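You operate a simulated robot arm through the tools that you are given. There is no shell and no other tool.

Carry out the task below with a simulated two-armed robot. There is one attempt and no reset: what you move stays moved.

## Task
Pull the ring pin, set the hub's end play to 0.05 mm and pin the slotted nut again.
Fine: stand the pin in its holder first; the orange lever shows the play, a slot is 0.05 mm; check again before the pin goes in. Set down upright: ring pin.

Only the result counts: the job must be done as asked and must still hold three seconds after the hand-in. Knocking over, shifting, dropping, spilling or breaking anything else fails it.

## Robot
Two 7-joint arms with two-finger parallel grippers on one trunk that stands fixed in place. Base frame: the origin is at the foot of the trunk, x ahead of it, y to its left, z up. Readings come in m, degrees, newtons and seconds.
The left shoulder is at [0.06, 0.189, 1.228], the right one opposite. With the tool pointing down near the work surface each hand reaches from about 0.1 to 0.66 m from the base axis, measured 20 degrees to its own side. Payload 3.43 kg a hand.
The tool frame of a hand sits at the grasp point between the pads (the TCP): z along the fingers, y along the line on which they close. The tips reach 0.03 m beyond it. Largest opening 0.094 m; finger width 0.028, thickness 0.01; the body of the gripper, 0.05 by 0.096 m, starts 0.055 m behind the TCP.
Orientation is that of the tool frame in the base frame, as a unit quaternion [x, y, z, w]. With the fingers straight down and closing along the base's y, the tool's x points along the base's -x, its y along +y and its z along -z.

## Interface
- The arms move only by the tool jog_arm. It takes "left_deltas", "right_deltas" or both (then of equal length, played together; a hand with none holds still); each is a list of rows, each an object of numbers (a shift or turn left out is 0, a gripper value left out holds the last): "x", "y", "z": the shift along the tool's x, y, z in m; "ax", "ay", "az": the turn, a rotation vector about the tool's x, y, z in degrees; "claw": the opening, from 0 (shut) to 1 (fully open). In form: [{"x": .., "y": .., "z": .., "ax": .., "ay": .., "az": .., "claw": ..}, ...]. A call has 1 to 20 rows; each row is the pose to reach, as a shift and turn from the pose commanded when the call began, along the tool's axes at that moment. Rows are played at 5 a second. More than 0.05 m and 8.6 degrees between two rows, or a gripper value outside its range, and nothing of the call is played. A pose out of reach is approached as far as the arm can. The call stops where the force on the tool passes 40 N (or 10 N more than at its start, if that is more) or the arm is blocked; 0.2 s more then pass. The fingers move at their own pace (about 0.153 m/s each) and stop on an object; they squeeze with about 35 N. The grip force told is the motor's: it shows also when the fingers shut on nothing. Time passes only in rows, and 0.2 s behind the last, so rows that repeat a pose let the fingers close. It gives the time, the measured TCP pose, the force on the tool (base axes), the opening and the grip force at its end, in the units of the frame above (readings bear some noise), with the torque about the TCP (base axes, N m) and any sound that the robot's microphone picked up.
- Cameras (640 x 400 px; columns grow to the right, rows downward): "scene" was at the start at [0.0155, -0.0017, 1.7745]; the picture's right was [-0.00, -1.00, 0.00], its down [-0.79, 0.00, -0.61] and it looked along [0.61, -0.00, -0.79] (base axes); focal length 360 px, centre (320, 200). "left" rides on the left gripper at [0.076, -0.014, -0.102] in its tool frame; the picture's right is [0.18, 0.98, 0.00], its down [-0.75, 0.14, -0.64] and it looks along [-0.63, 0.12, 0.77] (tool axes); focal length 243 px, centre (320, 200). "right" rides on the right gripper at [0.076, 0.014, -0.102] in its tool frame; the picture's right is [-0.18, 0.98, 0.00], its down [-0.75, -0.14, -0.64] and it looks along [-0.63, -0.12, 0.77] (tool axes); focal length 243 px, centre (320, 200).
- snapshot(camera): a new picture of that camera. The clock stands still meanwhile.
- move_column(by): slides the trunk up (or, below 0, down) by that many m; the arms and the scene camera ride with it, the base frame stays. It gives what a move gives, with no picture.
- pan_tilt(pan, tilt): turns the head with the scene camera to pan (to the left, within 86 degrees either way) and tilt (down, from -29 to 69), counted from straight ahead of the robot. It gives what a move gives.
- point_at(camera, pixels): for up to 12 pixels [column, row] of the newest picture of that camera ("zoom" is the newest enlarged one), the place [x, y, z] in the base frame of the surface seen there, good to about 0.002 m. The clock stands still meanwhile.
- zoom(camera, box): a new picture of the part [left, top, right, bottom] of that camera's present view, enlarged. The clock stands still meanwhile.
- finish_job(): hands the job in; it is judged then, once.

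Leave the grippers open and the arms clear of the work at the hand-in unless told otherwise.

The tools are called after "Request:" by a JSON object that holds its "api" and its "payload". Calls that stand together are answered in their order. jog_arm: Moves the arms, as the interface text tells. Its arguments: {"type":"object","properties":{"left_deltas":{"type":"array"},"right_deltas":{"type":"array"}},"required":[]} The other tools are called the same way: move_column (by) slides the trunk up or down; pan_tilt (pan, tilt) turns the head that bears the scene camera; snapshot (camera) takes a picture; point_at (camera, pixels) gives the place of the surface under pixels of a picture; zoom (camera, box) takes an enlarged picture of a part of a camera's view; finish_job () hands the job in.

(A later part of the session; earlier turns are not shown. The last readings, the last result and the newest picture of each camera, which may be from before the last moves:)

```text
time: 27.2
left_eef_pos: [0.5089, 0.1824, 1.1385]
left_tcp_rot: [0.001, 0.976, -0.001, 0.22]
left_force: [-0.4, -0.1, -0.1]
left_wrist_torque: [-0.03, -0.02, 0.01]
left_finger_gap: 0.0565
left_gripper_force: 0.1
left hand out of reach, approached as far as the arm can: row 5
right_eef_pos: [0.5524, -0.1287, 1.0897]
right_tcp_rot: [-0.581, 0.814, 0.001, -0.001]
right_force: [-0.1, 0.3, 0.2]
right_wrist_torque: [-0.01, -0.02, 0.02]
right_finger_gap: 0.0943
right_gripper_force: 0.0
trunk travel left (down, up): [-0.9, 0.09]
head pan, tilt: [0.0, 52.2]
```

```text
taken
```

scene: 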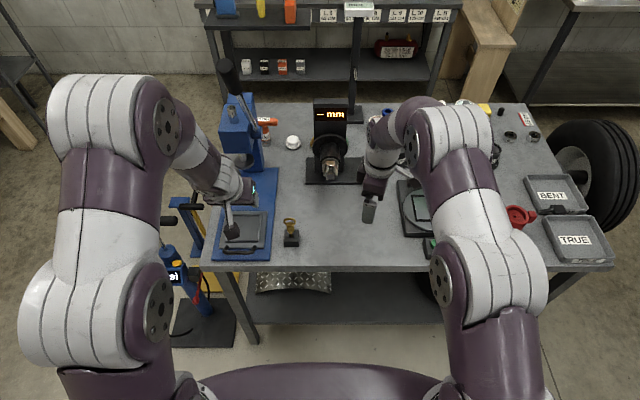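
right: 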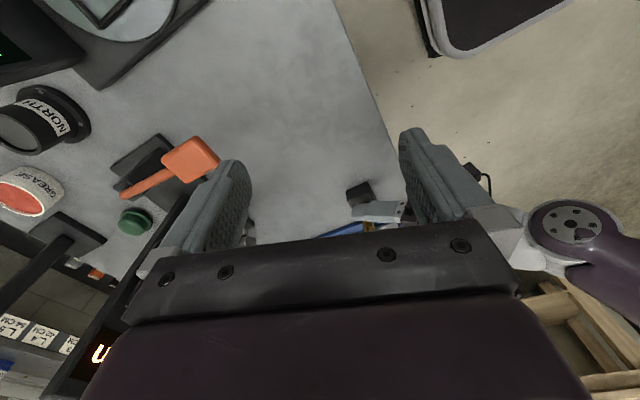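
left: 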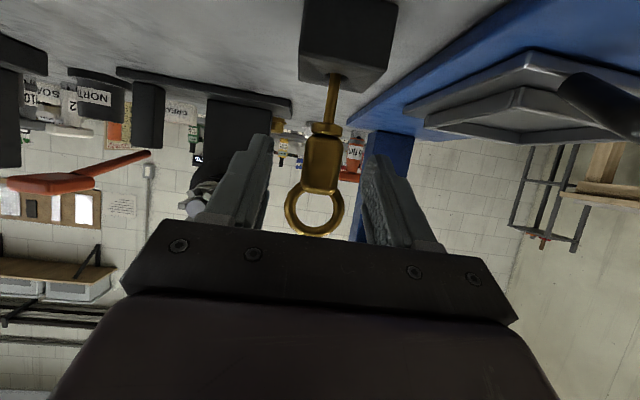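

The pin stands in the holder at about (291,235). Next comes the lever, so I'll zoom in on it and on the display, and undo the right hand's yaw.

Request:
{"api": "zoom", "payload": {"camera": "scene", "box": [270, 210, 315, 255]}}

Request:
{"api": "jog_arm", "payload": {"right_deltas": [{"az": 8, "z": -0.01, "claw": 0.0}, {"az": 16, "z": -0.02}, {"az": 24, "z": -0.03}, {"az": 32, "z": -0.03}, {"az": 40, "z": -0.03}, {"az": 48, "z": -0.03}, {"az": 56, "z": -0.03}, {"az": 64, "z": -0.03}, {"az": 71, "z": -0.03}]}}

Request:
{"api": "zoom", "payload": {"camera": "scene", "box": [300, 90, 400, 200]}}

```text
8.89 times, centred on (292, 232) of scene
```

zoom: 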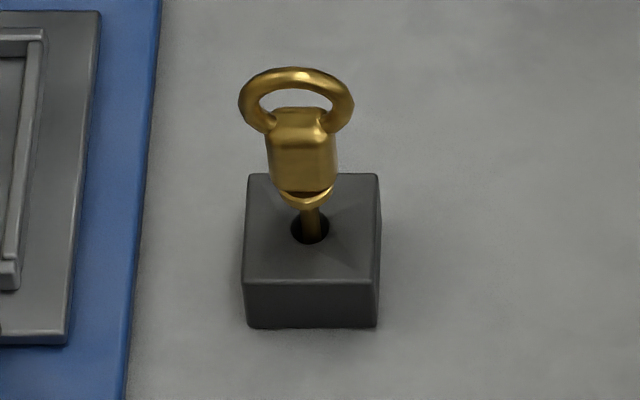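

```text
time: 29.2
left_eef_pos: [0.5107, 0.1803, 1.1419]
left_tcp_rot: [0.0, 0.975, 0.0, 0.224]
left_force: [-0.3, 0.0, 0.6]
left_wrist_torque: [-0.01, -0.03, -0.02]
left_finger_gap: 0.0564
left_gripper_force: 0.0
right_eef_pos: [0.5505, -0.13, 1.1204]
right_tcp_rot: [-0.001, 1.0, 0.0, 0.0]
right_force: [0.0, -0.4, 0.3]
right_wrist_torque: [0.0, 0.01, 0.02]
right_finger_gap: 0.0
right_gripper_force: 32.8
trunk travel left (down, up): [-0.9, 0.09]
head pan, tilt: [0.0, 52.2]
```

```text
3.64 times, centred on (350, 145) of scene
```

zoom: 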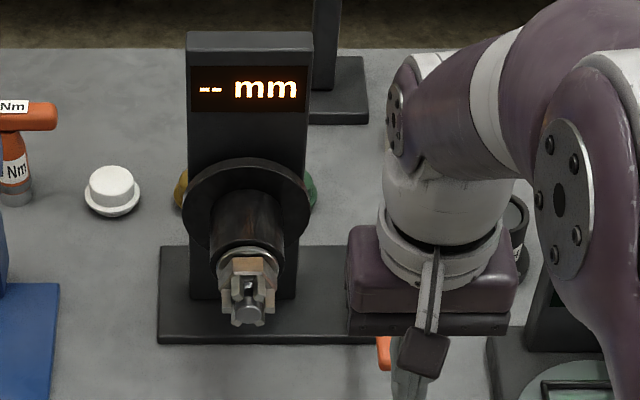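

The hand points down again with its fingers shut. I'll pitch it 45° forward and bring the shut tips above the lever's pad.

Request:
{"api": "jog_arm", "payload": {"right_deltas": [{"x": -0.02, "y": -0.004, "z": 0.005, "ay": -7.5}, {"x": -0.04, "y": -0.008, "z": 0.015, "ay": -15}, {"x": -0.06, "y": -0.012, "z": 0.025, "ay": -22.5}, {"x": -0.08, "y": -0.016, "z": 0.04, "ay": -30}, {"x": -0.1, "y": -0.02, "z": 0.055, "ay": -37.5}, {"x": -0.1185, "y": -0.021, "z": 0.069, "ay": -45}, {"x": -0.1185, "y": -0.021, "z": 0.069, "ay": -45}]}}

Request:
{"api": "snapshot", "payload": {"camera": "scene"}}

Request:
{"api": "snapshot", "payload": {"camera": "right"}}

```text
time: 30.8
left_eef_pos: [0.5101, 0.1805, 1.1421]
left_tcp_rot: [0.001, 0.975, 0.0, 0.224]
left_force: [0.0, 0.3, 0.3]
left_wrist_torque: [0.03, -0.05, -0.01]
left_finger_gap: 0.0563
left_gripper_force: 0.1
right_eef_pos: [0.6696, -0.1513, 1.0511]
right_tcp_rot: [0.0, 0.924, 0.0, 0.382]
right_force: [-0.1, 0.4, -0.4]
right_wrist_torque: [-0.01, 0.04, 0.0]
right_finger_gap: 0.0
right_gripper_force: 32.9
trunk travel left (down, up): [-0.9, 0.09]
head pan, tilt: [0.0, 52.2]
```

```text
taken
```

scene: 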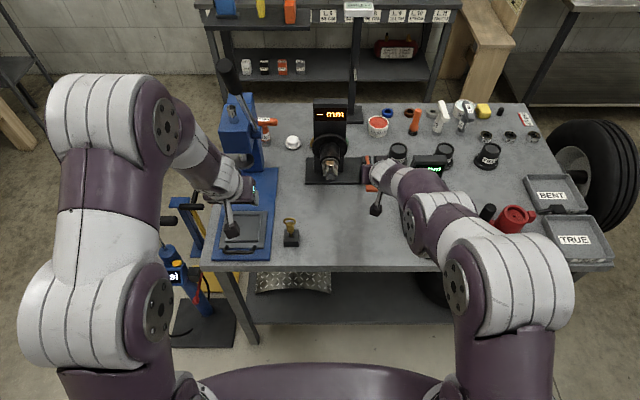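

```text
taken
```

right: 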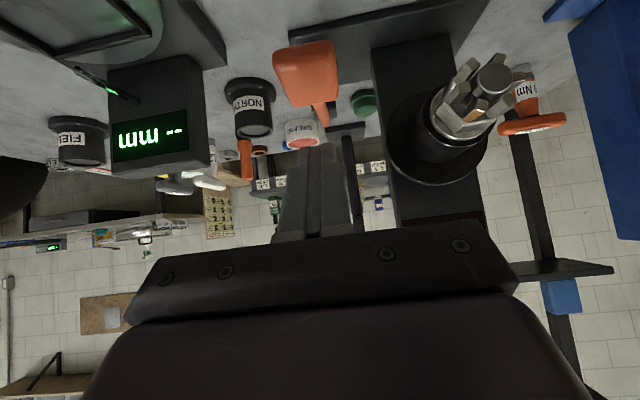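

The tips are above the pad. I'll press down gently in small steps.

Request:
{"api": "jog_arm", "payload": {"right_deltas": [{"x": 0.0106, "z": 0.0106}, {"x": 0.0205, "z": 0.0205}, {"x": 0.0247, "z": 0.0247}, {"x": 0.0269, "z": 0.0269}, {"x": 0.029, "z": 0.029}]}}

Request:
{"api": "zoom", "payload": {"camera": "scene", "box": [300, 90, 400, 200]}}

```text
time: 32.0
left_eef_pos: [0.5086, 0.1814, 1.1424]
left_tcp_rot: [-0.001, 0.974, 0.0, 0.225]
left_force: [-0.5, -0.4, -0.7]
left_wrist_torque: [0.02, 0.01, -0.02]
left_finger_gap: 0.0563
left_gripper_force: 0.0
right_eef_pos: [0.6689, -0.1509, 1.0109]
right_tcp_rot: [0.0, 0.924, 0.0, 0.382]
right_force: [-1.0, 0.3, 2.9]
right_wrist_torque: [0.02, -0.03, 0.01]
right_finger_gap: 0.0
right_gripper_force: 32.9
trunk travel left (down, up): [-0.9, 0.09]
head pan, tilt: [0.0, 52.2]
```

```text
3.64 times, centred on (350, 145) of scene
```

zoom: 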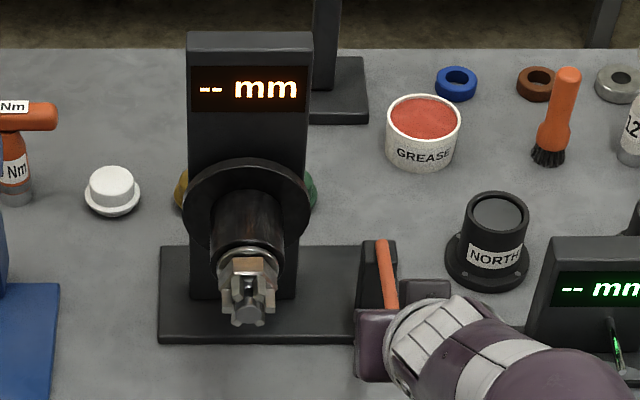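

Contact is light at 2.9 N and the lever is giving way. I'll press further in small steps.

Request:
{"api": "jog_arm", "payload": {"right_deltas": [{"x": 0.0035, "z": 0.0035}, {"x": 0.007, "z": 0.007}, {"x": 0.0105, "z": 0.0105}, {"x": 0.0105, "z": 0.0105}]}}

Request:
{"api": "zoom", "payload": {"camera": "scene", "box": [300, 90, 400, 200]}}

```text
time: 33.0
left_eef_pos: [0.5078, 0.1797, 1.1429]
left_tcp_rot: [0.0, 0.974, 0.0, 0.225]
left_force: [0.2, -0.8, 0.0]
left_wrist_torque: [0.0, 0.0, 0.0]
left_finger_gap: 0.0563
left_gripper_force: 0.1
right_eef_pos: [0.6692, -0.1519, 0.9958]
right_tcp_rot: [-0.001, 0.924, 0.0, 0.381]
right_force: [-0.8, 0.8, 3.9]
right_wrist_torque: [0.03, -0.01, -0.03]
right_finger_gap: 0.0
right_gripper_force: 32.5
trunk travel left (down, up): [-0.9, 0.09]
head pan, tilt: [0.0, 52.2]
```

```text
3.64 times, centred on (350, 145) of scene
```

zoom: 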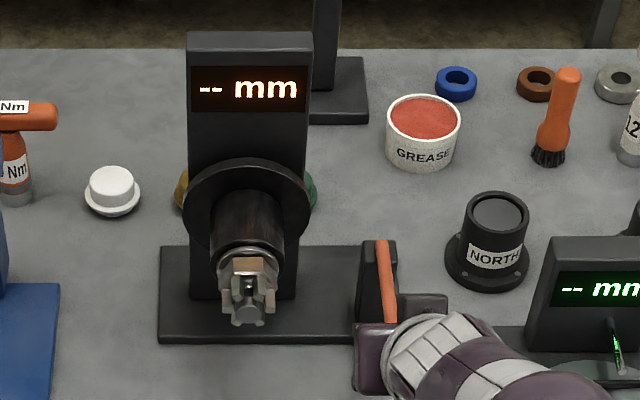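

The lever is moving against a light spring and the display still shows "--". I'll press further.

Request:
{"api": "jog_arm", "payload": {"right_deltas": [{"x": 0.0035, "z": 0.0035}, {"x": 0.007, "z": 0.007}, {"x": 0.0105, "z": 0.0105}, {"x": 0.014, "z": 0.014}, {"x": 0.014, "z": 0.014}]}}

Request:
{"api": "zoom", "payload": {"camera": "scene", "box": [300, 90, 400, 200]}}

```text
time: 34.2
left_eef_pos: [0.5088, 0.1816, 1.1428]
left_tcp_rot: [0.001, 0.974, -0.001, 0.225]
left_force: [-0.2, 0.1, 0.0]
left_wrist_torque: [0.01, 0.03, 0.03]
left_finger_gap: 0.0566
left_gripper_force: 0.0
right_eef_pos: [0.6696, -0.1504, 0.9759]
right_tcp_rot: [-0.001, 0.924, 0.001, 0.382]
right_force: [-2.3, -1.1, 5.1]
right_wrist_torque: [-0.04, -0.02, -0.08]
right_finger_gap: 0.0
right_gripper_force: 33.3
trunk travel left (down, up): [-0.9, 0.09]
head pan, tilt: [0.0, 52.2]
```

```text
3.64 times, centred on (350, 145) of scene
```

zoom: 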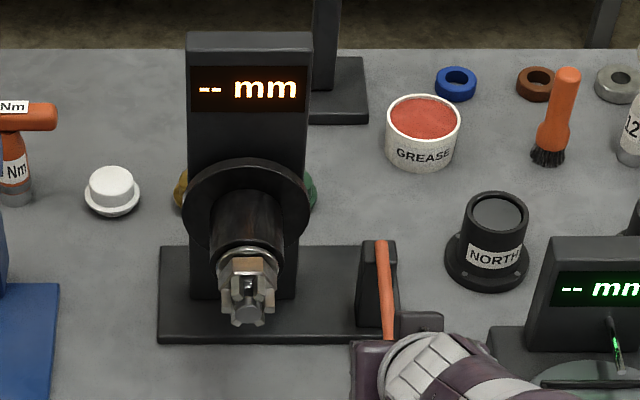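

Request:
{"api": "jog_arm", "payload": {"right_deltas": [{"x": 0.0035, "z": 0.0035}, {"x": 0.007, "z": 0.007}, {"x": 0.0105, "z": 0.0105}, {"x": 0.014, "z": 0.014}, {"x": 0.014, "z": 0.014}]}}

Request:
{"api": "zoom", "payload": {"camera": "scene", "box": [300, 90, 400, 200]}}

Request:
{"api": "snapshot", "payload": {"camera": "right"}}

```text
time: 35.4
left_eef_pos: [0.5089, 0.1816, 1.143]
left_tcp_rot: [0.001, 0.974, -0.001, 0.226]
left_force: [0.9, 0.2, 0.6]
left_wrist_torque: [-0.01, 0.0, -0.01]
left_finger_gap: 0.0564
left_gripper_force: 0.0
right_eef_pos: [0.6685, -0.1503, 0.9581]
right_tcp_rot: [-0.001, 0.924, 0.0, 0.382]
right_force: [-2.3, -0.4, 9.2]
right_wrist_torque: [-0.01, -0.02, -0.05]
right_finger_gap: 0.0003
right_gripper_force: 32.6
trunk travel left (down, up): [-0.9, 0.09]
head pan, tilt: [0.0, 52.2]
```

```text
3.64 times, centred on (350, 145) of scene
```

zoom: 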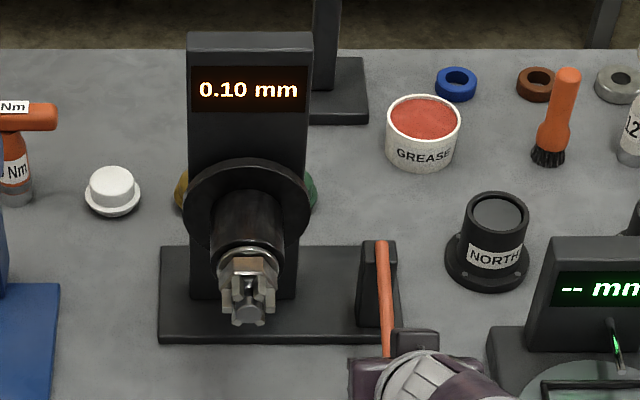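

```text
taken
```

right: 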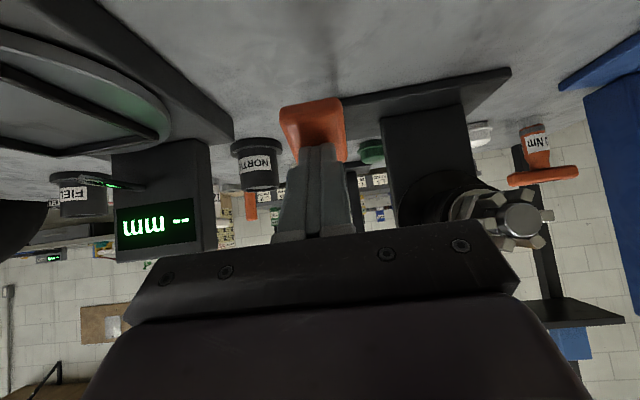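

The display now reads 0.10 mm. I'll hold a moment longer to confirm the reading, then release the lever gently.

Request:
{"api": "jog_arm", "payload": {"right_deltas": [{"x": 0.002, "z": 0.002}, {"x": 0.002, "z": 0.002}, {"x": 0.002, "z": 0.002}]}}

Request:
{"api": "zoom", "payload": {"camera": "scene", "box": [310, 90, 390, 190]}}

```text
time: 36.2
left_eef_pos: [0.5074, 0.1812, 1.1442]
left_tcp_rot: [0.0, 0.974, 0.0, 0.227]
left_force: [0.6, 0.2, 0.8]
left_wrist_torque: [0.0, -0.01, 0.01]
left_finger_gap: 0.0565
left_gripper_force: 0.1
right_eef_pos: [0.67, -0.1499, 0.9583]
right_tcp_rot: [-0.002, 0.923, 0.001, 0.384]
right_force: [1.5, -2.4, 21.6]
right_wrist_torque: [-0.12, -0.29, 0.08]
right_finger_gap: 0.0
right_gripper_force: 32.6
trunk travel left (down, up): [-0.9, 0.09]
head pan, tilt: [0.0, 52.2]
```

```text
4.00 times, centred on (350, 140) of scene
```

zoom: 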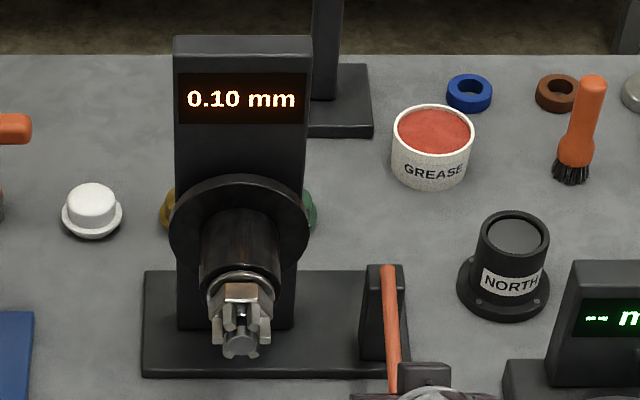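

It holds at 0.10 mm with the lever against its stop at 21.6 N. The nut must go one slot tighter, 60° clockwise as I face it, to reach 0.05 mm. I'll release the lever by raising the hand to hover.

Request:
{"api": "jog_arm", "payload": {"right_deltas": [{"x": -0.008, "z": -0.008}, {"x": -0.018, "z": -0.018}, {"x": -0.028, "z": -0.028}, {"x": -0.042, "z": -0.042}, {"x": -0.056, "z": -0.056}, {"x": -0.0695, "z": -0.0695}]}}

Request:
{"api": "zoom", "payload": {"camera": "scene", "box": [310, 90, 390, 190]}}

Request:
{"api": "snapshot", "payload": {"camera": "right"}}

Request:
{"api": "zoom", "payload": {"camera": "right", "box": [420, 40, 540, 150]}}

```text
time: 37.6
left_eef_pos: [0.511, 0.1804, 1.1414]
left_tcp_rot: [0.0, 0.974, 0.0, 0.226]
left_force: [-0.8, 0.5, -0.5]
left_wrist_torque: [0.02, 0.04, -0.01]
left_finger_gap: 0.0564
left_gripper_force: 0.0
right_eef_pos: [0.6684, -0.1504, 1.0506]
right_tcp_rot: [-0.002, 0.925, 0.0, 0.381]
right_force: [-0.4, 0.1, 0.4]
right_wrist_torque: [-0.03, -0.04, -0.01]
right_finger_gap: 0.0001
right_gripper_force: 32.8
trunk travel left (down, up): [-0.9, 0.09]
head pan, tilt: [0.0, 52.2]
```

```text
4.00 times, centred on (350, 140) of scene
```

zoom: 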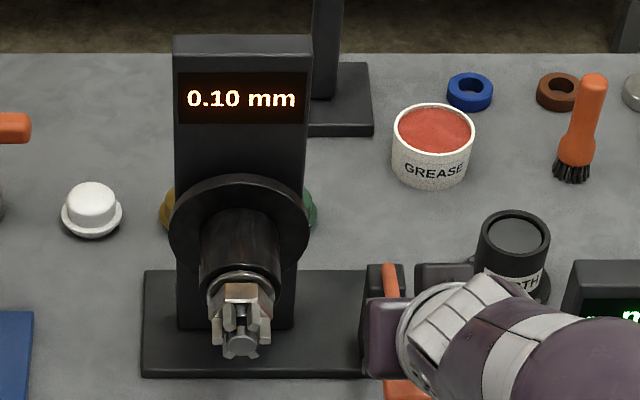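

```text
taken
```

right: 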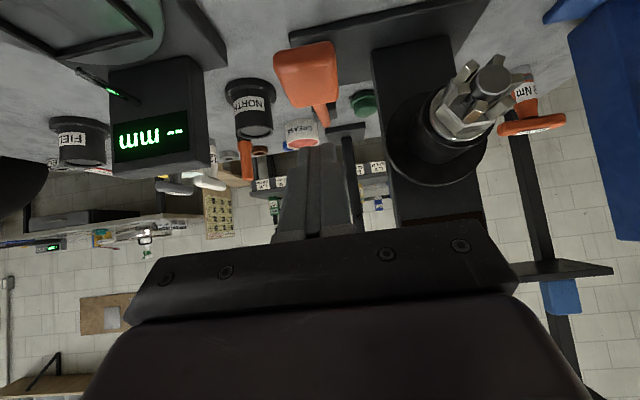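

```text
3.64 times, centred on (480, 95) of right
```

zoom: 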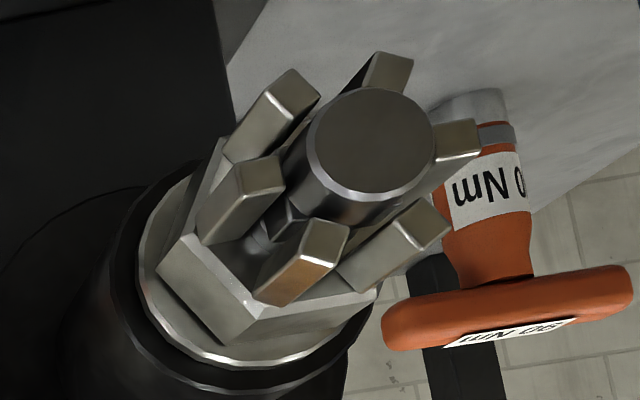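

The display holds its last reading. The wrist view confirms that the hex flats line up with the slots. I'll measure nut features here to fix its axis.

Request:
{"api": "point_at", "payload": {"camera": "zoom", "pixels": [[370, 140], [313, 130], [433, 140], [375, 92], [300, 85], [260, 175], [327, 237], [435, 225], [470, 140], [390, 65], [215, 290], [315, 325]]}}

Request:
{"api": "point_at", "payload": {"camera": "zoom", "pixels": [[160, 270], [186, 236], [256, 316], [376, 290], [250, 338], [200, 310], [145, 260], [230, 355], [330, 350], [300, 310]]}}

```text
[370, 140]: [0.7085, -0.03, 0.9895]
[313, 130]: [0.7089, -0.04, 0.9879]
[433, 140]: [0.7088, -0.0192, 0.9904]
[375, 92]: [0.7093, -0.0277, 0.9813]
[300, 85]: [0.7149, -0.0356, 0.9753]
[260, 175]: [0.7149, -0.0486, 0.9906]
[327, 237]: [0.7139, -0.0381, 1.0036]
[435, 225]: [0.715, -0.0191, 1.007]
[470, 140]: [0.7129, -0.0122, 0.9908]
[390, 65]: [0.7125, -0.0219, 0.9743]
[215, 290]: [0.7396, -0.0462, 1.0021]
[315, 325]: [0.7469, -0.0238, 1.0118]
```

```text
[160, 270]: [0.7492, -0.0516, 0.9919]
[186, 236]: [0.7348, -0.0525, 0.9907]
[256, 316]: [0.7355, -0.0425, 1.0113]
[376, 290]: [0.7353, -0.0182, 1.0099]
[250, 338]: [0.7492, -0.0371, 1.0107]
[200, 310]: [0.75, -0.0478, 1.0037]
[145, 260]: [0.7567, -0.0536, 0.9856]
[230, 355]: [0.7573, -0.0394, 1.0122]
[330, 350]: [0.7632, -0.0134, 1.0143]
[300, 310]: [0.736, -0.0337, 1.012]
```

The nut's axis is at y≈-0.030, z≈0.990, and its hex spans x 0.735–0.750. I'll bring the right hand in front of the nut, opening the fingers and levelling it to point straight forward.

Request:
{"api": "jog_arm", "payload": {"right_deltas": [{"x": 0.0205, "y": 0.0, "z": -0.0205, "claw": 0.75}, {"x": 0.0205, "y": 0.04, "z": -0.0205}, {"x": 0.0205, "y": 0.08, "z": -0.0205, "ay": -8}, {"x": 0.0205, "y": 0.1205, "z": -0.0205, "ay": -16}, {"x": 0.0313, "y": 0.1205, "z": -0.01, "ay": -24}, {"x": 0.042, "y": 0.1205, "z": 0.0006, "ay": -31}, {"x": 0.0528, "y": 0.1205, "z": 0.0115, "ay": -38}, {"x": 0.0636, "y": 0.1205, "z": 0.0224, "ay": -45}, {"x": 0.0636, "y": 0.1205, "z": 0.0224, "ay": -45}]}}

Request:
{"api": "snapshot", "payload": {"camera": "right"}}

Request:
{"api": "snapshot", "payload": {"camera": "scene"}}

```text
time: 39.6
left_eef_pos: [0.5104, 0.1803, 1.1434]
left_tcp_rot: [0.001, 0.974, 0.0, 0.225]
left_force: [0.6, 0.1, 0.6]
left_wrist_torque: [0.01, -0.03, 0.04]
left_finger_gap: 0.0564
left_gripper_force: 0.0
right_eef_pos: [0.6597, -0.0273, 0.9916]
right_tcp_rot: [-0.002, 0.709, 0.001, 0.705]
right_force: [0.4, 0.3, -0.1]
right_wrist_torque: [0.02, 0.05, 0.01]
right_finger_gap: 0.0705
right_gripper_force: 0.0
right hand out of reach, approached as far as the arm can: row 8, 9
trunk travel left (down, up): [-0.9, 0.09]
head pan, tilt: [0.0, 52.2]
```

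```text
taken
```

right: 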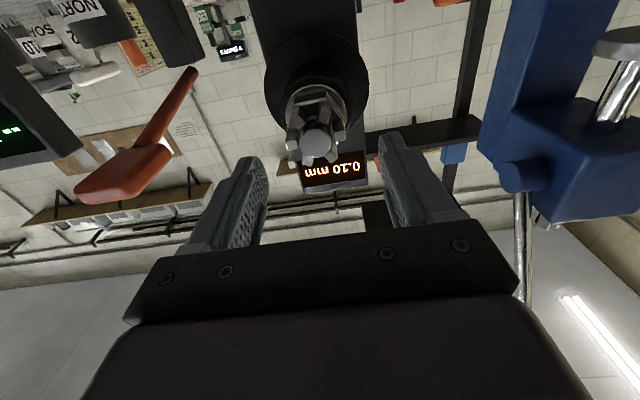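

```text
taken
```

scene: 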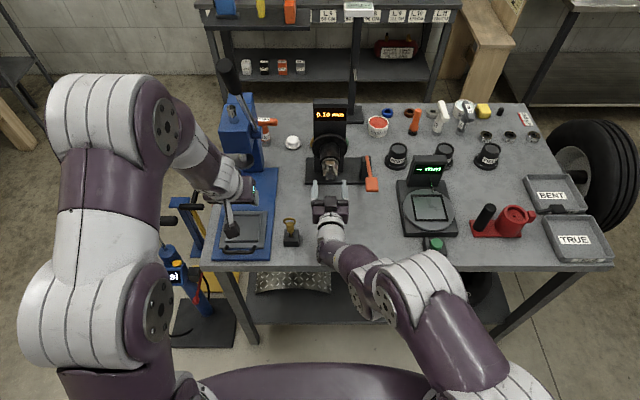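

The right hand is level in front of the nut at (0.660, -0.027, 0.992). I'll roll it -30° so the fingers match a pair of flats, and centre it on the axis.

Request:
{"api": "jog_arm", "payload": {"right_deltas": [{"y": -0.001, "z": 0.003, "az": -7.5}, {"x": 0.001, "y": -0.002, "z": 0.005, "az": -15}, {"x": 0.0015, "y": -0.0027, "z": 0.005, "az": -22.5}, {"x": 0.0015, "y": -0.0027, "z": 0.005, "az": -30}, {"x": 0.0015, "y": -0.0027, "z": 0.005, "az": -30}]}}

Request:
{"api": "snapshot", "payload": {"camera": "right"}}

Request:
{"api": "zoom", "payload": {"camera": "scene", "box": [290, 130, 380, 210]}}

```text
time: 40.8
left_eef_pos: [0.5095, 0.1802, 1.1415]
left_tcp_rot: [0.0, 0.974, 0.0, 0.225]
left_force: [-0.5, 0.6, -0.8]
left_wrist_torque: [-0.03, 0.01, -0.02]
left_finger_gap: 0.0566
left_gripper_force: 0.1
right_eef_pos: [0.665, -0.0306, 0.9899]
right_tcp_rot: [-0.184, 0.683, -0.184, 0.682]
right_force: [-0.4, 0.2, -0.2]
right_wrist_torque: [0.0, 0.01, 0.02]
right_finger_gap: 0.0704
right_gripper_force: 0.1
trunk travel left (down, up): [-0.9, 0.09]
head pan, tilt: [0.0, 52.2]
```

```text
taken
```

right: 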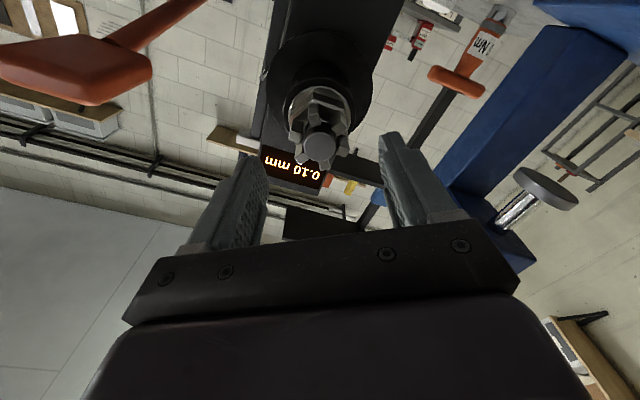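

```text
5.00 times, centred on (335, 170) of scene
```

zoom: 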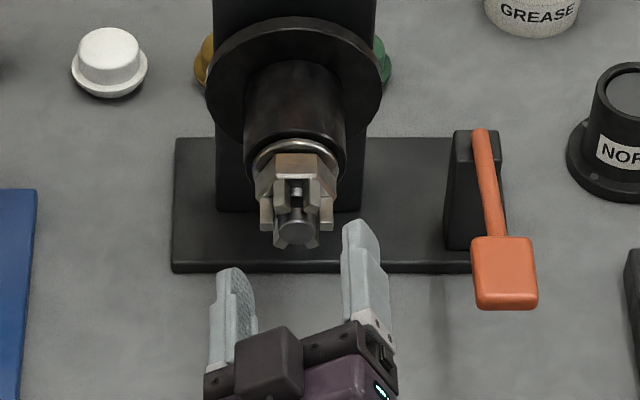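

The fingers straddle the axis at -30°. I'll advance 52 mm so the pads sit over the hex flats.

Request:
{"api": "jog_arm", "payload": {"right_deltas": [{"z": 0.015}, {"z": 0.03}, {"z": 0.042}, {"z": 0.052}, {"z": 0.052}]}}

Request:
{"api": "snapshot", "payload": {"camera": "right"}}

Request:
{"api": "zoom", "payload": {"camera": "scene", "box": [300, 130, 370, 190]}}

```text
time: 42.0
left_eef_pos: [0.5099, 0.1813, 1.1424]
left_tcp_rot: [0.0, 0.974, 0.0, 0.225]
left_force: [0.4, -0.1, 0.3]
left_wrist_torque: [-0.02, 0.02, -0.02]
left_finger_gap: 0.0562
left_gripper_force: 0.1
right_eef_pos: [0.7172, -0.029, 0.9904]
right_tcp_rot: [-0.183, 0.683, -0.183, 0.683]
right_force: [0.8, -0.4, -0.2]
right_wrist_torque: [0.01, -0.02, 0.02]
right_finger_gap: 0.0704
right_gripper_force: 0.0
trunk travel left (down, up): [-0.9, 0.09]
head pan, tilt: [0.0, 52.2]
```

```text
taken
```

right: 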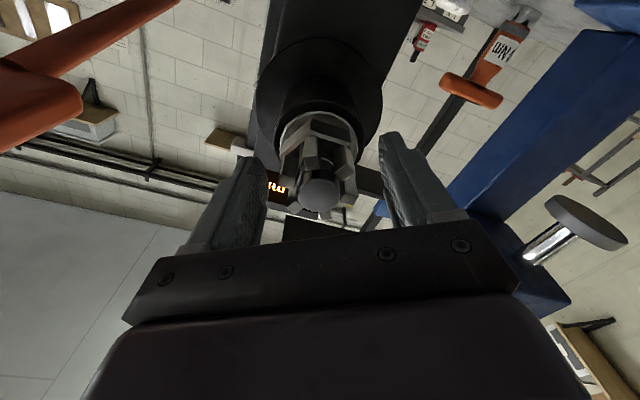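

```text
6.67 times, centred on (335, 160) of scene
```

zoom: 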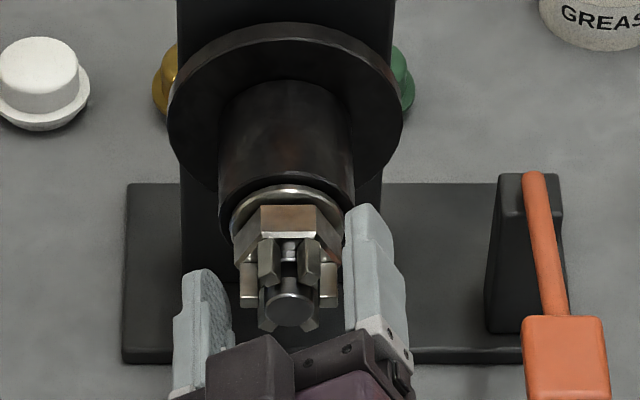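

The fingers are around the hex with no contact forces. I'll close them on the flats.

Request:
{"api": "jog_arm", "payload": {"right_deltas": [{"claw": 0.55}, {"claw": 0.48}, {"claw": 0.42}, {"claw": 0.3}, {"claw": 0.3}]}}

Request:
{"api": "zoom", "payload": {"camera": "scene", "box": [300, 130, 370, 190]}}

```text
time: 43.2
left_eef_pos: [0.5097, 0.1789, 1.1438]
left_tcp_rot: [0.001, 0.974, -0.001, 0.225]
left_force: [0.5, 0.2, -0.7]
left_wrist_torque: [-0.02, -0.02, 0.04]
left_finger_gap: 0.0561
left_gripper_force: 0.1
right_eef_pos: [0.7162, -0.0294, 0.9897]
right_tcp_rot: [-0.183, 0.684, -0.182, 0.683]
right_force: [1.8, -3.1, 1.3]
right_wrist_torque: [-0.02, -0.13, -0.55]
right_finger_gap: 0.0478
right_gripper_force: 44.7
trunk travel left (down, up): [-0.9, 0.09]
head pan, tilt: [0.0, 52.2]
```

```text
6.67 times, centred on (335, 160) of scene
```

zoom: 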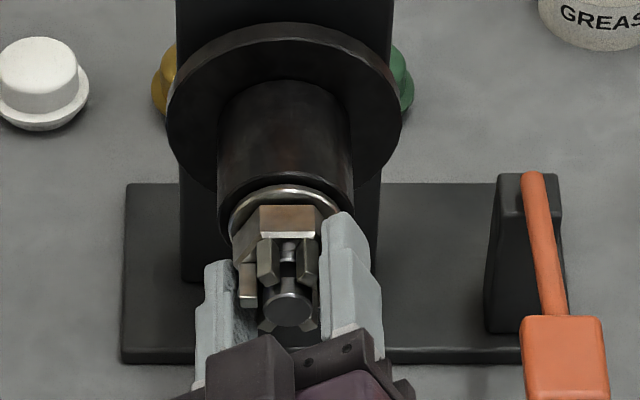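

The fingers stopped at 0.0478 m, more than the 0.043 m across the flats, so the tips are probably pinching the washer behind the nut. I'll open, draw back 5 mm and close again.

Request:
{"api": "jog_arm", "payload": {"right_deltas": [{"claw": 0.65}, {"claw": 0.65}, {"z": -0.005}, {"z": -0.005, "claw": 0.48}, {"z": -0.005, "claw": 0.4}, {"z": -0.005, "claw": 0.3}, {"z": -0.005, "claw": 0.3}]}}

Request:
{"api": "zoom", "payload": {"camera": "right", "box": [230, 90, 430, 240]}}

Request:
{"api": "zoom", "payload": {"camera": "scene", "box": [310, 140, 355, 185]}}

```text
time: 44.8
left_eef_pos: [0.5096, 0.1794, 1.1416]
left_tcp_rot: [0.001, 0.974, -0.001, 0.225]
left_force: [-0.5, -0.2, 0.2]
left_wrist_torque: [-0.01, 0.01, 0.0]
left_finger_gap: 0.0565
left_gripper_force: 0.0
right_eef_pos: [0.7133, -0.0308, 0.9907]
right_tcp_rot: [-0.183, 0.684, -0.182, 0.683]
right_force: [1.8, -2.0, 1.0]
right_wrist_torque: [0.0, -0.03, -0.41]
right_finger_gap: 0.0475
right_gripper_force: 45.0
trunk travel left (down, up): [-0.9, 0.09]
head pan, tilt: [0.0, 52.2]
```

```text
2.67 times, centred on (330, 165) of right
```

zoom: 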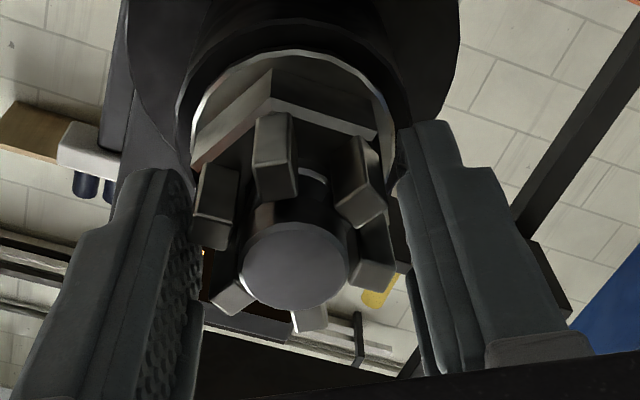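

```text
8.89 times, centred on (332, 162) of scene
```

zoom: 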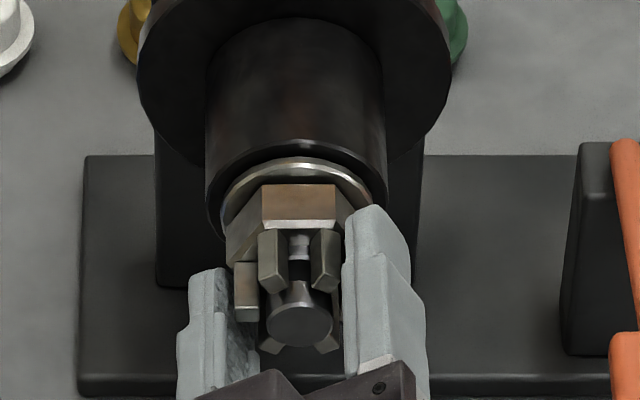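

The gap is still 0.0475 m. I'll measure where the fingertip ends relative to the hex and the washer.

Request:
{"api": "point_at", "payload": {"camera": "zoom", "pixels": [[374, 210], [365, 220], [356, 225], [345, 240], [350, 190], [367, 200], [300, 165], [330, 172], [340, 205], [372, 235], [335, 190], [300, 205]]}}

Request:
{"api": "zoom", "payload": {"camera": "scene", "box": [325, 150, 345, 175]}}

```text
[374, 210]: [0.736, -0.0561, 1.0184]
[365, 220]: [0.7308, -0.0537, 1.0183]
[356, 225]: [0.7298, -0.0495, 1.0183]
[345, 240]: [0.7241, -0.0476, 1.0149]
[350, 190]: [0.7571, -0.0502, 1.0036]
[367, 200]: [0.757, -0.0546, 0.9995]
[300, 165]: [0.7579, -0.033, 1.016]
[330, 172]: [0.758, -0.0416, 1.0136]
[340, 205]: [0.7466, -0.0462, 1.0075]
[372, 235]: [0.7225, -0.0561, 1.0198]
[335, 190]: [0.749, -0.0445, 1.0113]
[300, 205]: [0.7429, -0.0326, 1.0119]
```

```text
16.00 times, centred on (335, 162) of scene
```

zoom: 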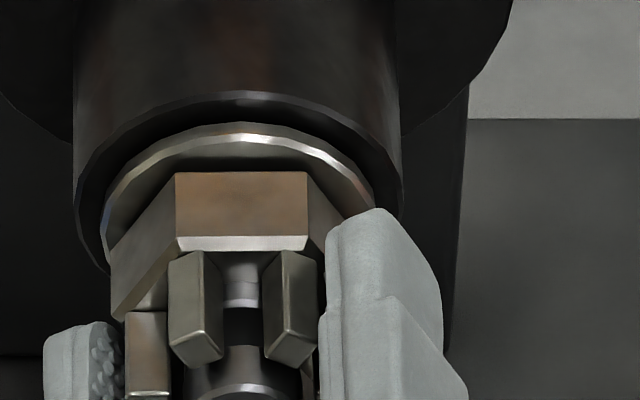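

The tips sit on the hex around x≈0.74, short of the washer at 0.757, so something else sets the gap. I'll look from the left hand's camera.

Request:
{"api": "snapshot", "payload": {"camera": "left"}}

Request:
{"api": "zoom", "payload": {"camera": "right", "box": [270, 100, 410, 190]}}

```text
taken
```

left: 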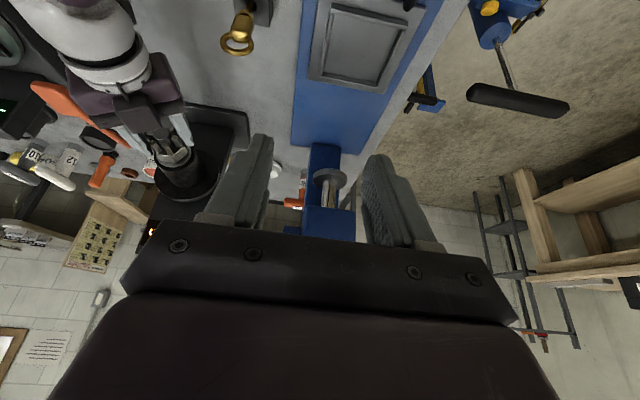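

```text
4.44 times, centred on (340, 145) of right
```

zoom: 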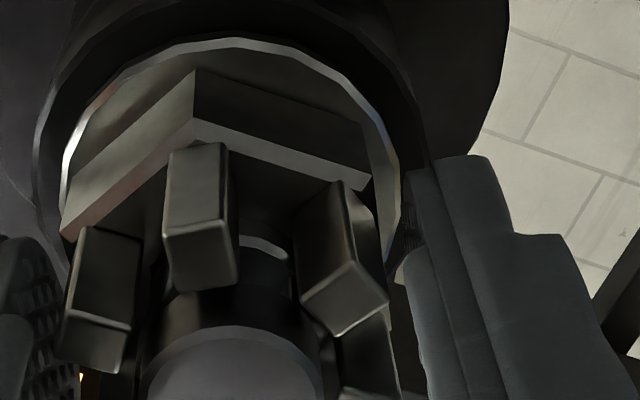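

The hex lines up with the fingers in this view. I'll test the grip by turning 8° clockwise about the tool axis and see whether the nut follows.

Request:
{"api": "jog_arm", "payload": {"right_deltas": [{"az": 4, "claw": 0.0}, {"az": 8}, {"az": 8}]}}

Request:
{"api": "zoom", "payload": {"camera": "scene", "box": [325, 150, 345, 175]}}

Request:
{"api": "zoom", "payload": {"camera": "right", "box": [270, 100, 410, 190]}}

```text
time: 45.6
left_eef_pos: [0.5093, 0.1796, 1.1423]
left_tcp_rot: [0.0, 0.974, 0.0, 0.226]
left_force: [-0.2, -0.5, 0.4]
left_wrist_torque: [0.0, 0.02, -0.02]
left_finger_gap: 0.0563
left_gripper_force: 0.1
right_eef_pos: [0.7127, -0.0296, 0.9905]
right_tcp_rot: [-0.136, 0.695, -0.134, 0.694]
right_force: [1.3, -1.8, -0.4]
right_wrist_torque: [-0.02, -0.59, -0.14]
right_finger_gap: 0.0476
right_gripper_force: 44.9
trunk travel left (down, up): [-0.9, 0.09]
head pan, tilt: [0.0, 52.2]
```

```text
16.00 times, centred on (335, 162) of scene
```

zoom: 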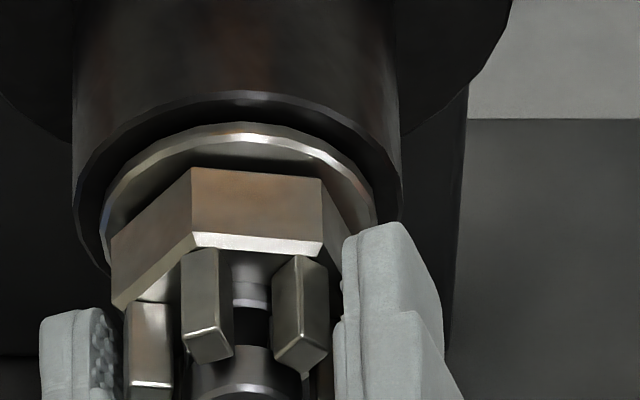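

```text
4.44 times, centred on (340, 145) of right
```

zoom: 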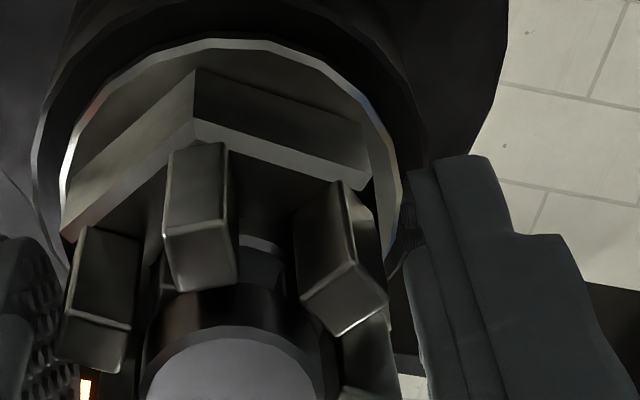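

The nut follows the fingers freely. I'll continue to the full 60°, which is 52° more.

Request:
{"api": "jog_arm", "payload": {"right_deltas": [{"az": 6.5}, {"az": 13}, {"az": 19.5}, {"az": 26}, {"az": 32.5}, {"az": 39}, {"az": 45.5}, {"az": 52}, {"az": 52}]}}

Request:
{"api": "zoom", "payload": {"camera": "scene", "box": [320, 145, 345, 180]}}

Request:
{"api": "zoom", "payload": {"camera": "right", "box": [270, 100, 410, 190]}}

```text
time: 47.2
left_eef_pos: [0.5025, 0.178, 1.1462]
left_tcp_rot: [-0.001, 0.974, 0.002, 0.228]
left_force: [-0.1, -0.3, 0.5]
left_wrist_torque: [-0.02, 0.0, -0.01]
left_finger_gap: 0.0564
left_gripper_force: 0.1
right_eef_pos: [0.7141, -0.0276, 0.9856]
right_tcp_rot: [0.118, 0.726, 0.105, 0.67]
right_force: [-39.1, -28.5, 2.3]
right_wrist_torque: [0.12, -0.59, -0.25]
right_finger_gap: 0.0477
right_gripper_force: 44.9
right hand out of reach, approached as far as the arm can: row 6, 7
trunk travel left (down, up): [-0.9, 0.09]
head pan, tilt: [0.0, 52.2]
stopped in row 7 (right hand): the arm was blocked; the commanded pose is now the measured one
```

```text
11.43 times, centred on (332, 162) of scene
```

zoom: 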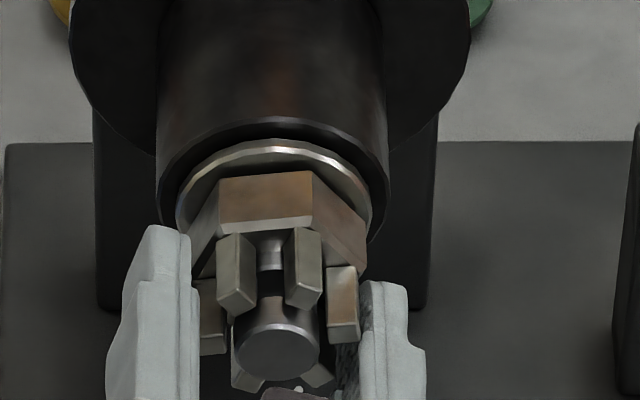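

```text
4.44 times, centred on (340, 145) of right
```

zoom: 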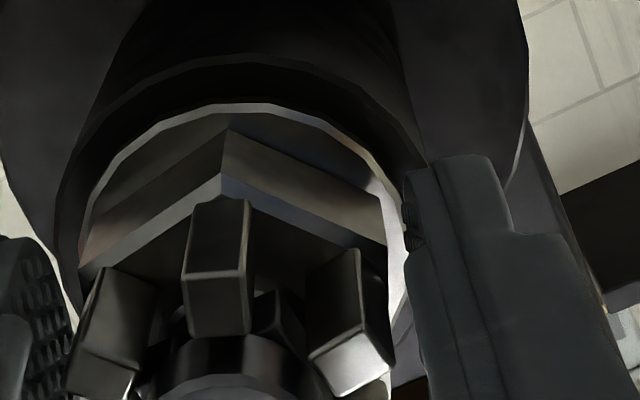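

The right arm was blocked after about 45°, and the left hand shifted a little, so the two arms may be touching. I'll look at the whole scene.

Request:
{"api": "snapshot", "payload": {"camera": "scene"}}

Request:
{"api": "snapshot", "payload": {"camera": "left"}}

```text
taken
```

scene: 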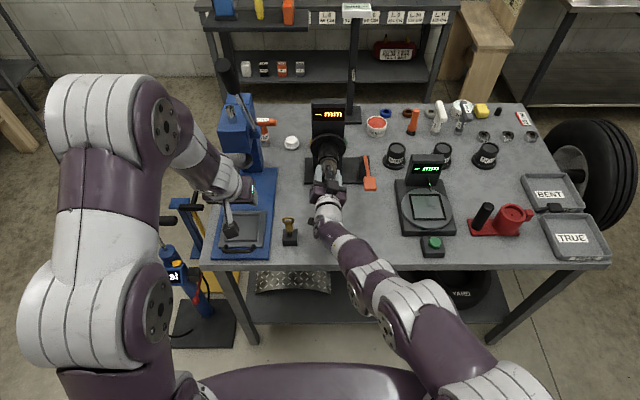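

```text
taken
```

left: 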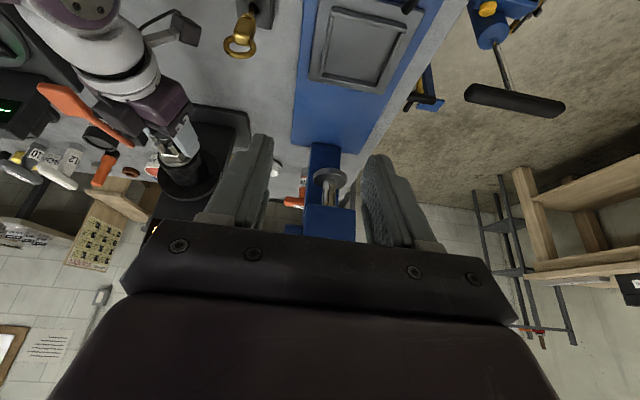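

The arms aren't touching. The right wrist simply ran out of roll range near +18° and began straining. I'll read the state at rest before letting go.

Request:
{"api": "jog_arm", "payload": {"right_deltas": [{"az": 0}]}}

```text
time: 47.6
left_eef_pos: [0.5043, 0.1761, 1.1458]
left_tcp_rot: [0.0, 0.974, 0.002, 0.228]
left_force: [0.2, 0.8, -0.5]
left_wrist_torque: [0.0, 0.04, 0.02]
left_finger_gap: 0.0562
left_gripper_force: 0.1
right_eef_pos: [0.7159, -0.0288, 0.9843]
right_tcp_rot: [0.119, 0.727, 0.106, 0.668]
right_force: [-43.8, -34.2, -14.8]
right_wrist_torque: [0.25, -0.26, -0.48]
right_finger_gap: 0.0476
right_gripper_force: 45.3
trunk travel left (down, up): [-0.9, 0.09]
head pan, tilt: [0.0, 52.2]
```

A force of about 44 N persists. I'll check whether the right forearm is leaning on the table edge by measuring heights along the arm.

Request:
{"api": "point_at", "payload": {"camera": "scene", "pixels": [[328, 210], [335, 235], [350, 258], [365, 280], [385, 300], [410, 310], [450, 340], [500, 375], [440, 270], [325, 225]]}}

Request:
{"api": "zoom", "payload": {"camera": "scene", "box": [280, 170, 480, 360]}}

```text
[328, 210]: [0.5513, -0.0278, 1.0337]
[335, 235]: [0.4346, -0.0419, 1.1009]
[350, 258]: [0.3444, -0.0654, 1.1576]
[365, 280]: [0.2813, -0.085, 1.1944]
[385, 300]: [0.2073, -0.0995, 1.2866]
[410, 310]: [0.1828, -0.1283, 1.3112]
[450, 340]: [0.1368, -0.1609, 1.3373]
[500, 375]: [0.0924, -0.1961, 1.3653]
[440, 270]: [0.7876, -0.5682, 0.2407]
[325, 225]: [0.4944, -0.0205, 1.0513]
```

```text
2.11 times, centred on (380, 265) of scene
```

zoom: 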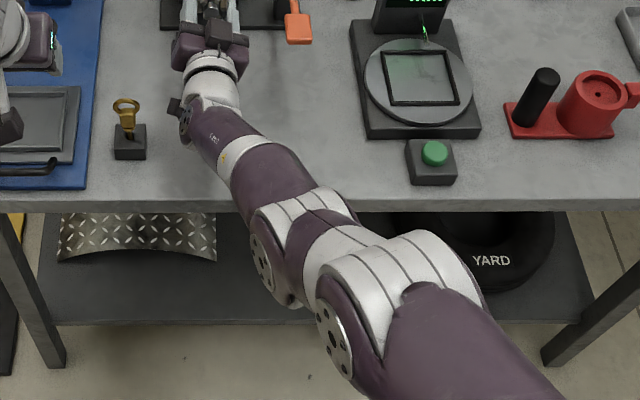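

The force comes from the elbow swinging inward at the wrist's roll limit. I'll roll back about 12° with the nut still gripped, to unload the arm and level the hand, so no turn is lost.

Request:
{"api": "jog_arm", "payload": {"right_deltas": [{"x": -0.0028, "y": 0.0004, "z": -0.0018, "ax": -0.6, "ay": -2.3, "az": -6.1}, {"x": -0.0055, "y": 0.0008, "z": -0.0035, "ax": -1.3, "ay": -4.7, "az": -12.3}, {"x": -0.0055, "y": 0.0008, "z": -0.0035, "ax": -1.3, "ay": -4.7, "az": -12.3}]}}

Request:
{"api": "snapshot", "payload": {"camera": "scene"}}

```text
time: 48.4
left_eef_pos: [0.5098, 0.1725, 1.1428]
left_tcp_rot: [0.001, 0.974, 0.004, 0.224]
left_force: [-0.5, 0.4, -0.3]
left_wrist_torque: [0.0, 0.02, 0.03]
left_finger_gap: 0.0564
left_gripper_force: 0.2
right_eef_pos: [0.7224, -0.0303, 0.994]
right_tcp_rot: [0.04, 0.71, 0.037, 0.702]
right_force: [-21.8, -53.2, -28.2]
right_wrist_torque: [-0.15, 1.5, -1.15]
right_finger_gap: 0.0463
right_gripper_force: 45.0
trunk travel left (down, up): [-0.9, 0.09]
head pan, tilt: [0.0, 52.2]
```

```text
taken
```

scene: 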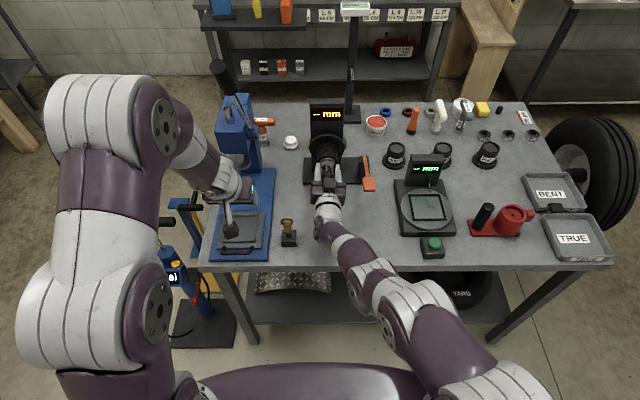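

The arm is still straining at about 53 N sideways. I'll ease the hand towards the load direction to unload it before opening.

Request:
{"api": "jog_arm", "payload": {"right_deltas": [{"x": 0.002, "y": -0.006, "z": -0.003}, {"x": 0.004, "y": -0.012, "z": -0.006}, {"x": 0.004, "y": -0.012, "z": -0.006}]}}

Request:
{"api": "point_at", "payload": {"camera": "scene", "pixels": [[335, 235], [350, 258], [365, 280], [385, 300], [410, 310], [450, 340], [500, 375], [390, 340], [355, 292], [420, 395]]}}

```text
time: 48.6
left_eef_pos: [0.5109, 0.1758, 1.1432]
left_tcp_rot: [-0.001, 0.974, 0.003, 0.225]
left_force: [0.4, 0.5, -0.5]
left_wrist_torque: [0.01, 0.06, 0.02]
left_finger_gap: 0.0565
left_gripper_force: 0.1
right_eef_pos: [0.7223, -0.0293, 0.9943]
right_tcp_rot: [0.042, 0.711, 0.037, 0.701]
right_force: [-7.4, -48.3, -11.8]
right_wrist_torque: [-0.24, 1.1, 0.21]
right_finger_gap: 0.0463
right_gripper_force: 44.9
trunk travel left (down, up): [-0.9, 0.09]
head pan, tilt: [0.0, 52.2]
stopped in row 1 (right hand): the force on the tool passed its limit at 87 N (the readings are from after the stop); the commanded pose is now the measured one
```

```text
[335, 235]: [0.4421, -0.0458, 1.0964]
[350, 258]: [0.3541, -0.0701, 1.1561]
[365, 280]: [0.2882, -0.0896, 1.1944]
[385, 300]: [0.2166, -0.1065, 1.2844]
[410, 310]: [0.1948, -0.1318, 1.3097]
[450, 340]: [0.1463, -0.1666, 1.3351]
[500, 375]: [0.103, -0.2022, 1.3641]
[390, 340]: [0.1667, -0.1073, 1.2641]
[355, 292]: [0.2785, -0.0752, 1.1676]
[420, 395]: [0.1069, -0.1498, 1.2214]
```

The reading spiked to 87 N, so more pushing is unwise. Opened fully, the fingers clear the nut by about 25 mm each side, so I'll open them to let the arm relax.

Request:
{"api": "jog_arm", "payload": {"right_deltas": [{"claw": 0.6}, {"claw": 0.75}, {"claw": 0.9}, {"claw": 1.0}]}}

Request:
{"api": "snapshot", "payload": {"camera": "scene"}}

Request:
{"api": "zoom", "payload": {"camera": "scene", "box": [290, 130, 380, 210]}}

```text
time: 49.6
left_eef_pos: [0.5096, 0.1831, 1.1408]
left_tcp_rot: [-0.001, 0.974, 0.0, 0.225]
left_force: [-0.6, 0.9, 0.8]
left_wrist_torque: [-0.01, 0.01, 0.03]
left_finger_gap: 0.0564
left_gripper_force: 0.0
right_eef_pos: [0.7234, -0.0211, 0.9987]
right_tcp_rot: [0.037, 0.708, 0.037, 0.704]
right_force: [0.4, 0.9, -0.8]
right_wrist_torque: [0.0, 0.0, -0.02]
right_finger_gap: 0.094
right_gripper_force: 0.1
trunk travel left (down, up): [-0.9, 0.09]
head pan, tilt: [0.0, 52.2]
```

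```text
taken
```

scene: 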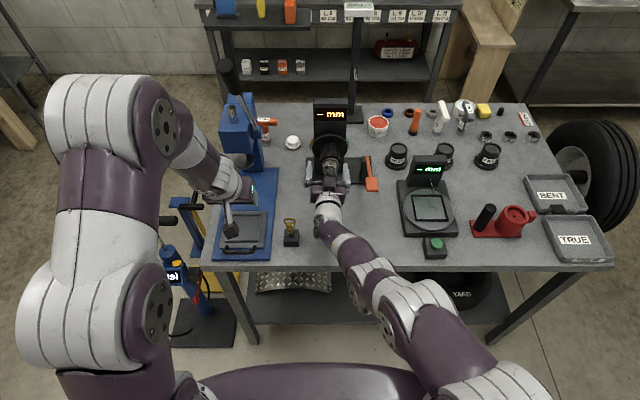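

```text
5.00 times, centred on (335, 170) of scene
```

zoom: 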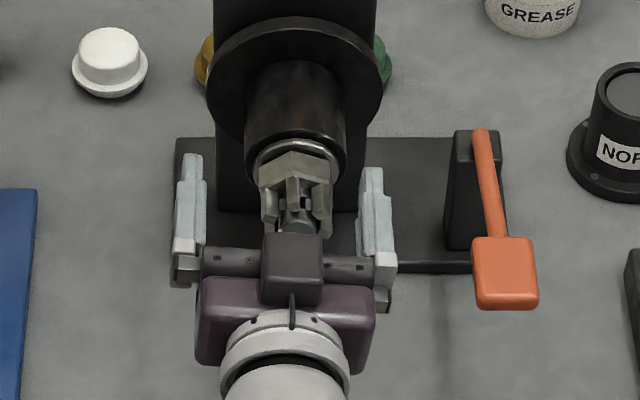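

The strain is gone, both arms are back in place and the hub stands where it was. The nut is now about 36° round, with a lug near the top. I'll back the hand off and recentre it in front of the nut.

Request:
{"api": "jog_arm", "payload": {"right_deltas": [{"x": 0.003, "y": -0.004, "z": -0.015}, {"x": 0.0077, "y": -0.0099, "z": -0.03}, {"x": 0.0077, "y": -0.0099, "z": -0.045}, {"x": 0.0077, "y": -0.0099, "z": -0.058}, {"x": 0.0077, "y": -0.0099, "z": -0.058}]}}

Request:
{"api": "zoom", "payload": {"camera": "scene", "box": [318, 145, 346, 180]}}

Request:
{"api": "zoom", "payload": {"camera": "right", "box": [240, 60, 400, 190]}}

```text
time: 50.9
left_eef_pos: [0.5089, 0.1827, 1.142]
left_tcp_rot: [0.0, 0.974, 0.0, 0.225]
left_force: [-0.9, -0.2, -0.6]
left_wrist_torque: [-0.01, 0.02, -0.01]
left_finger_gap: 0.0564
left_gripper_force: 0.1
right_eef_pos: [0.6625, -0.0304, 0.9881]
right_tcp_rot: [0.037, 0.709, 0.037, 0.703]
right_force: [0.5, -0.4, 0.7]
right_wrist_torque: [0.0, -0.03, -0.01]
right_finger_gap: 0.0938
right_gripper_force: 0.1
trunk travel left (down, up): [-0.9, 0.09]
head pan, tilt: [0.0, 52.2]
```

```text
11.43 times, centred on (332, 162) of scene
```

zoom: 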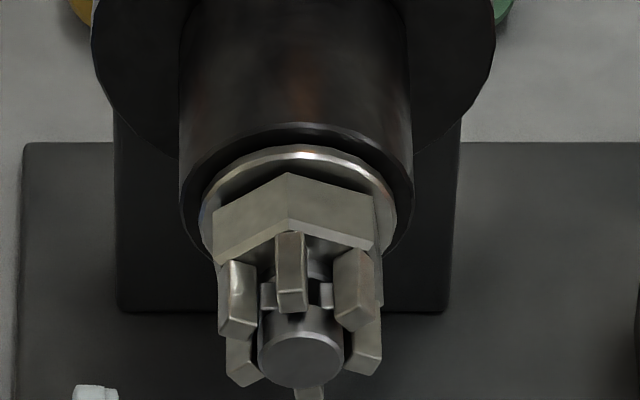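

```text
3.08 times, centred on (320, 125) of right
```

zoom: 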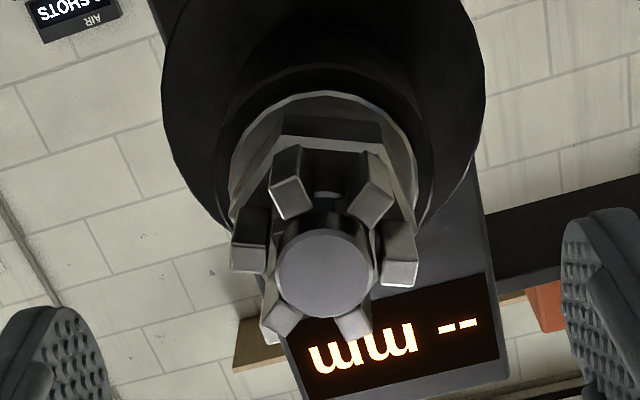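

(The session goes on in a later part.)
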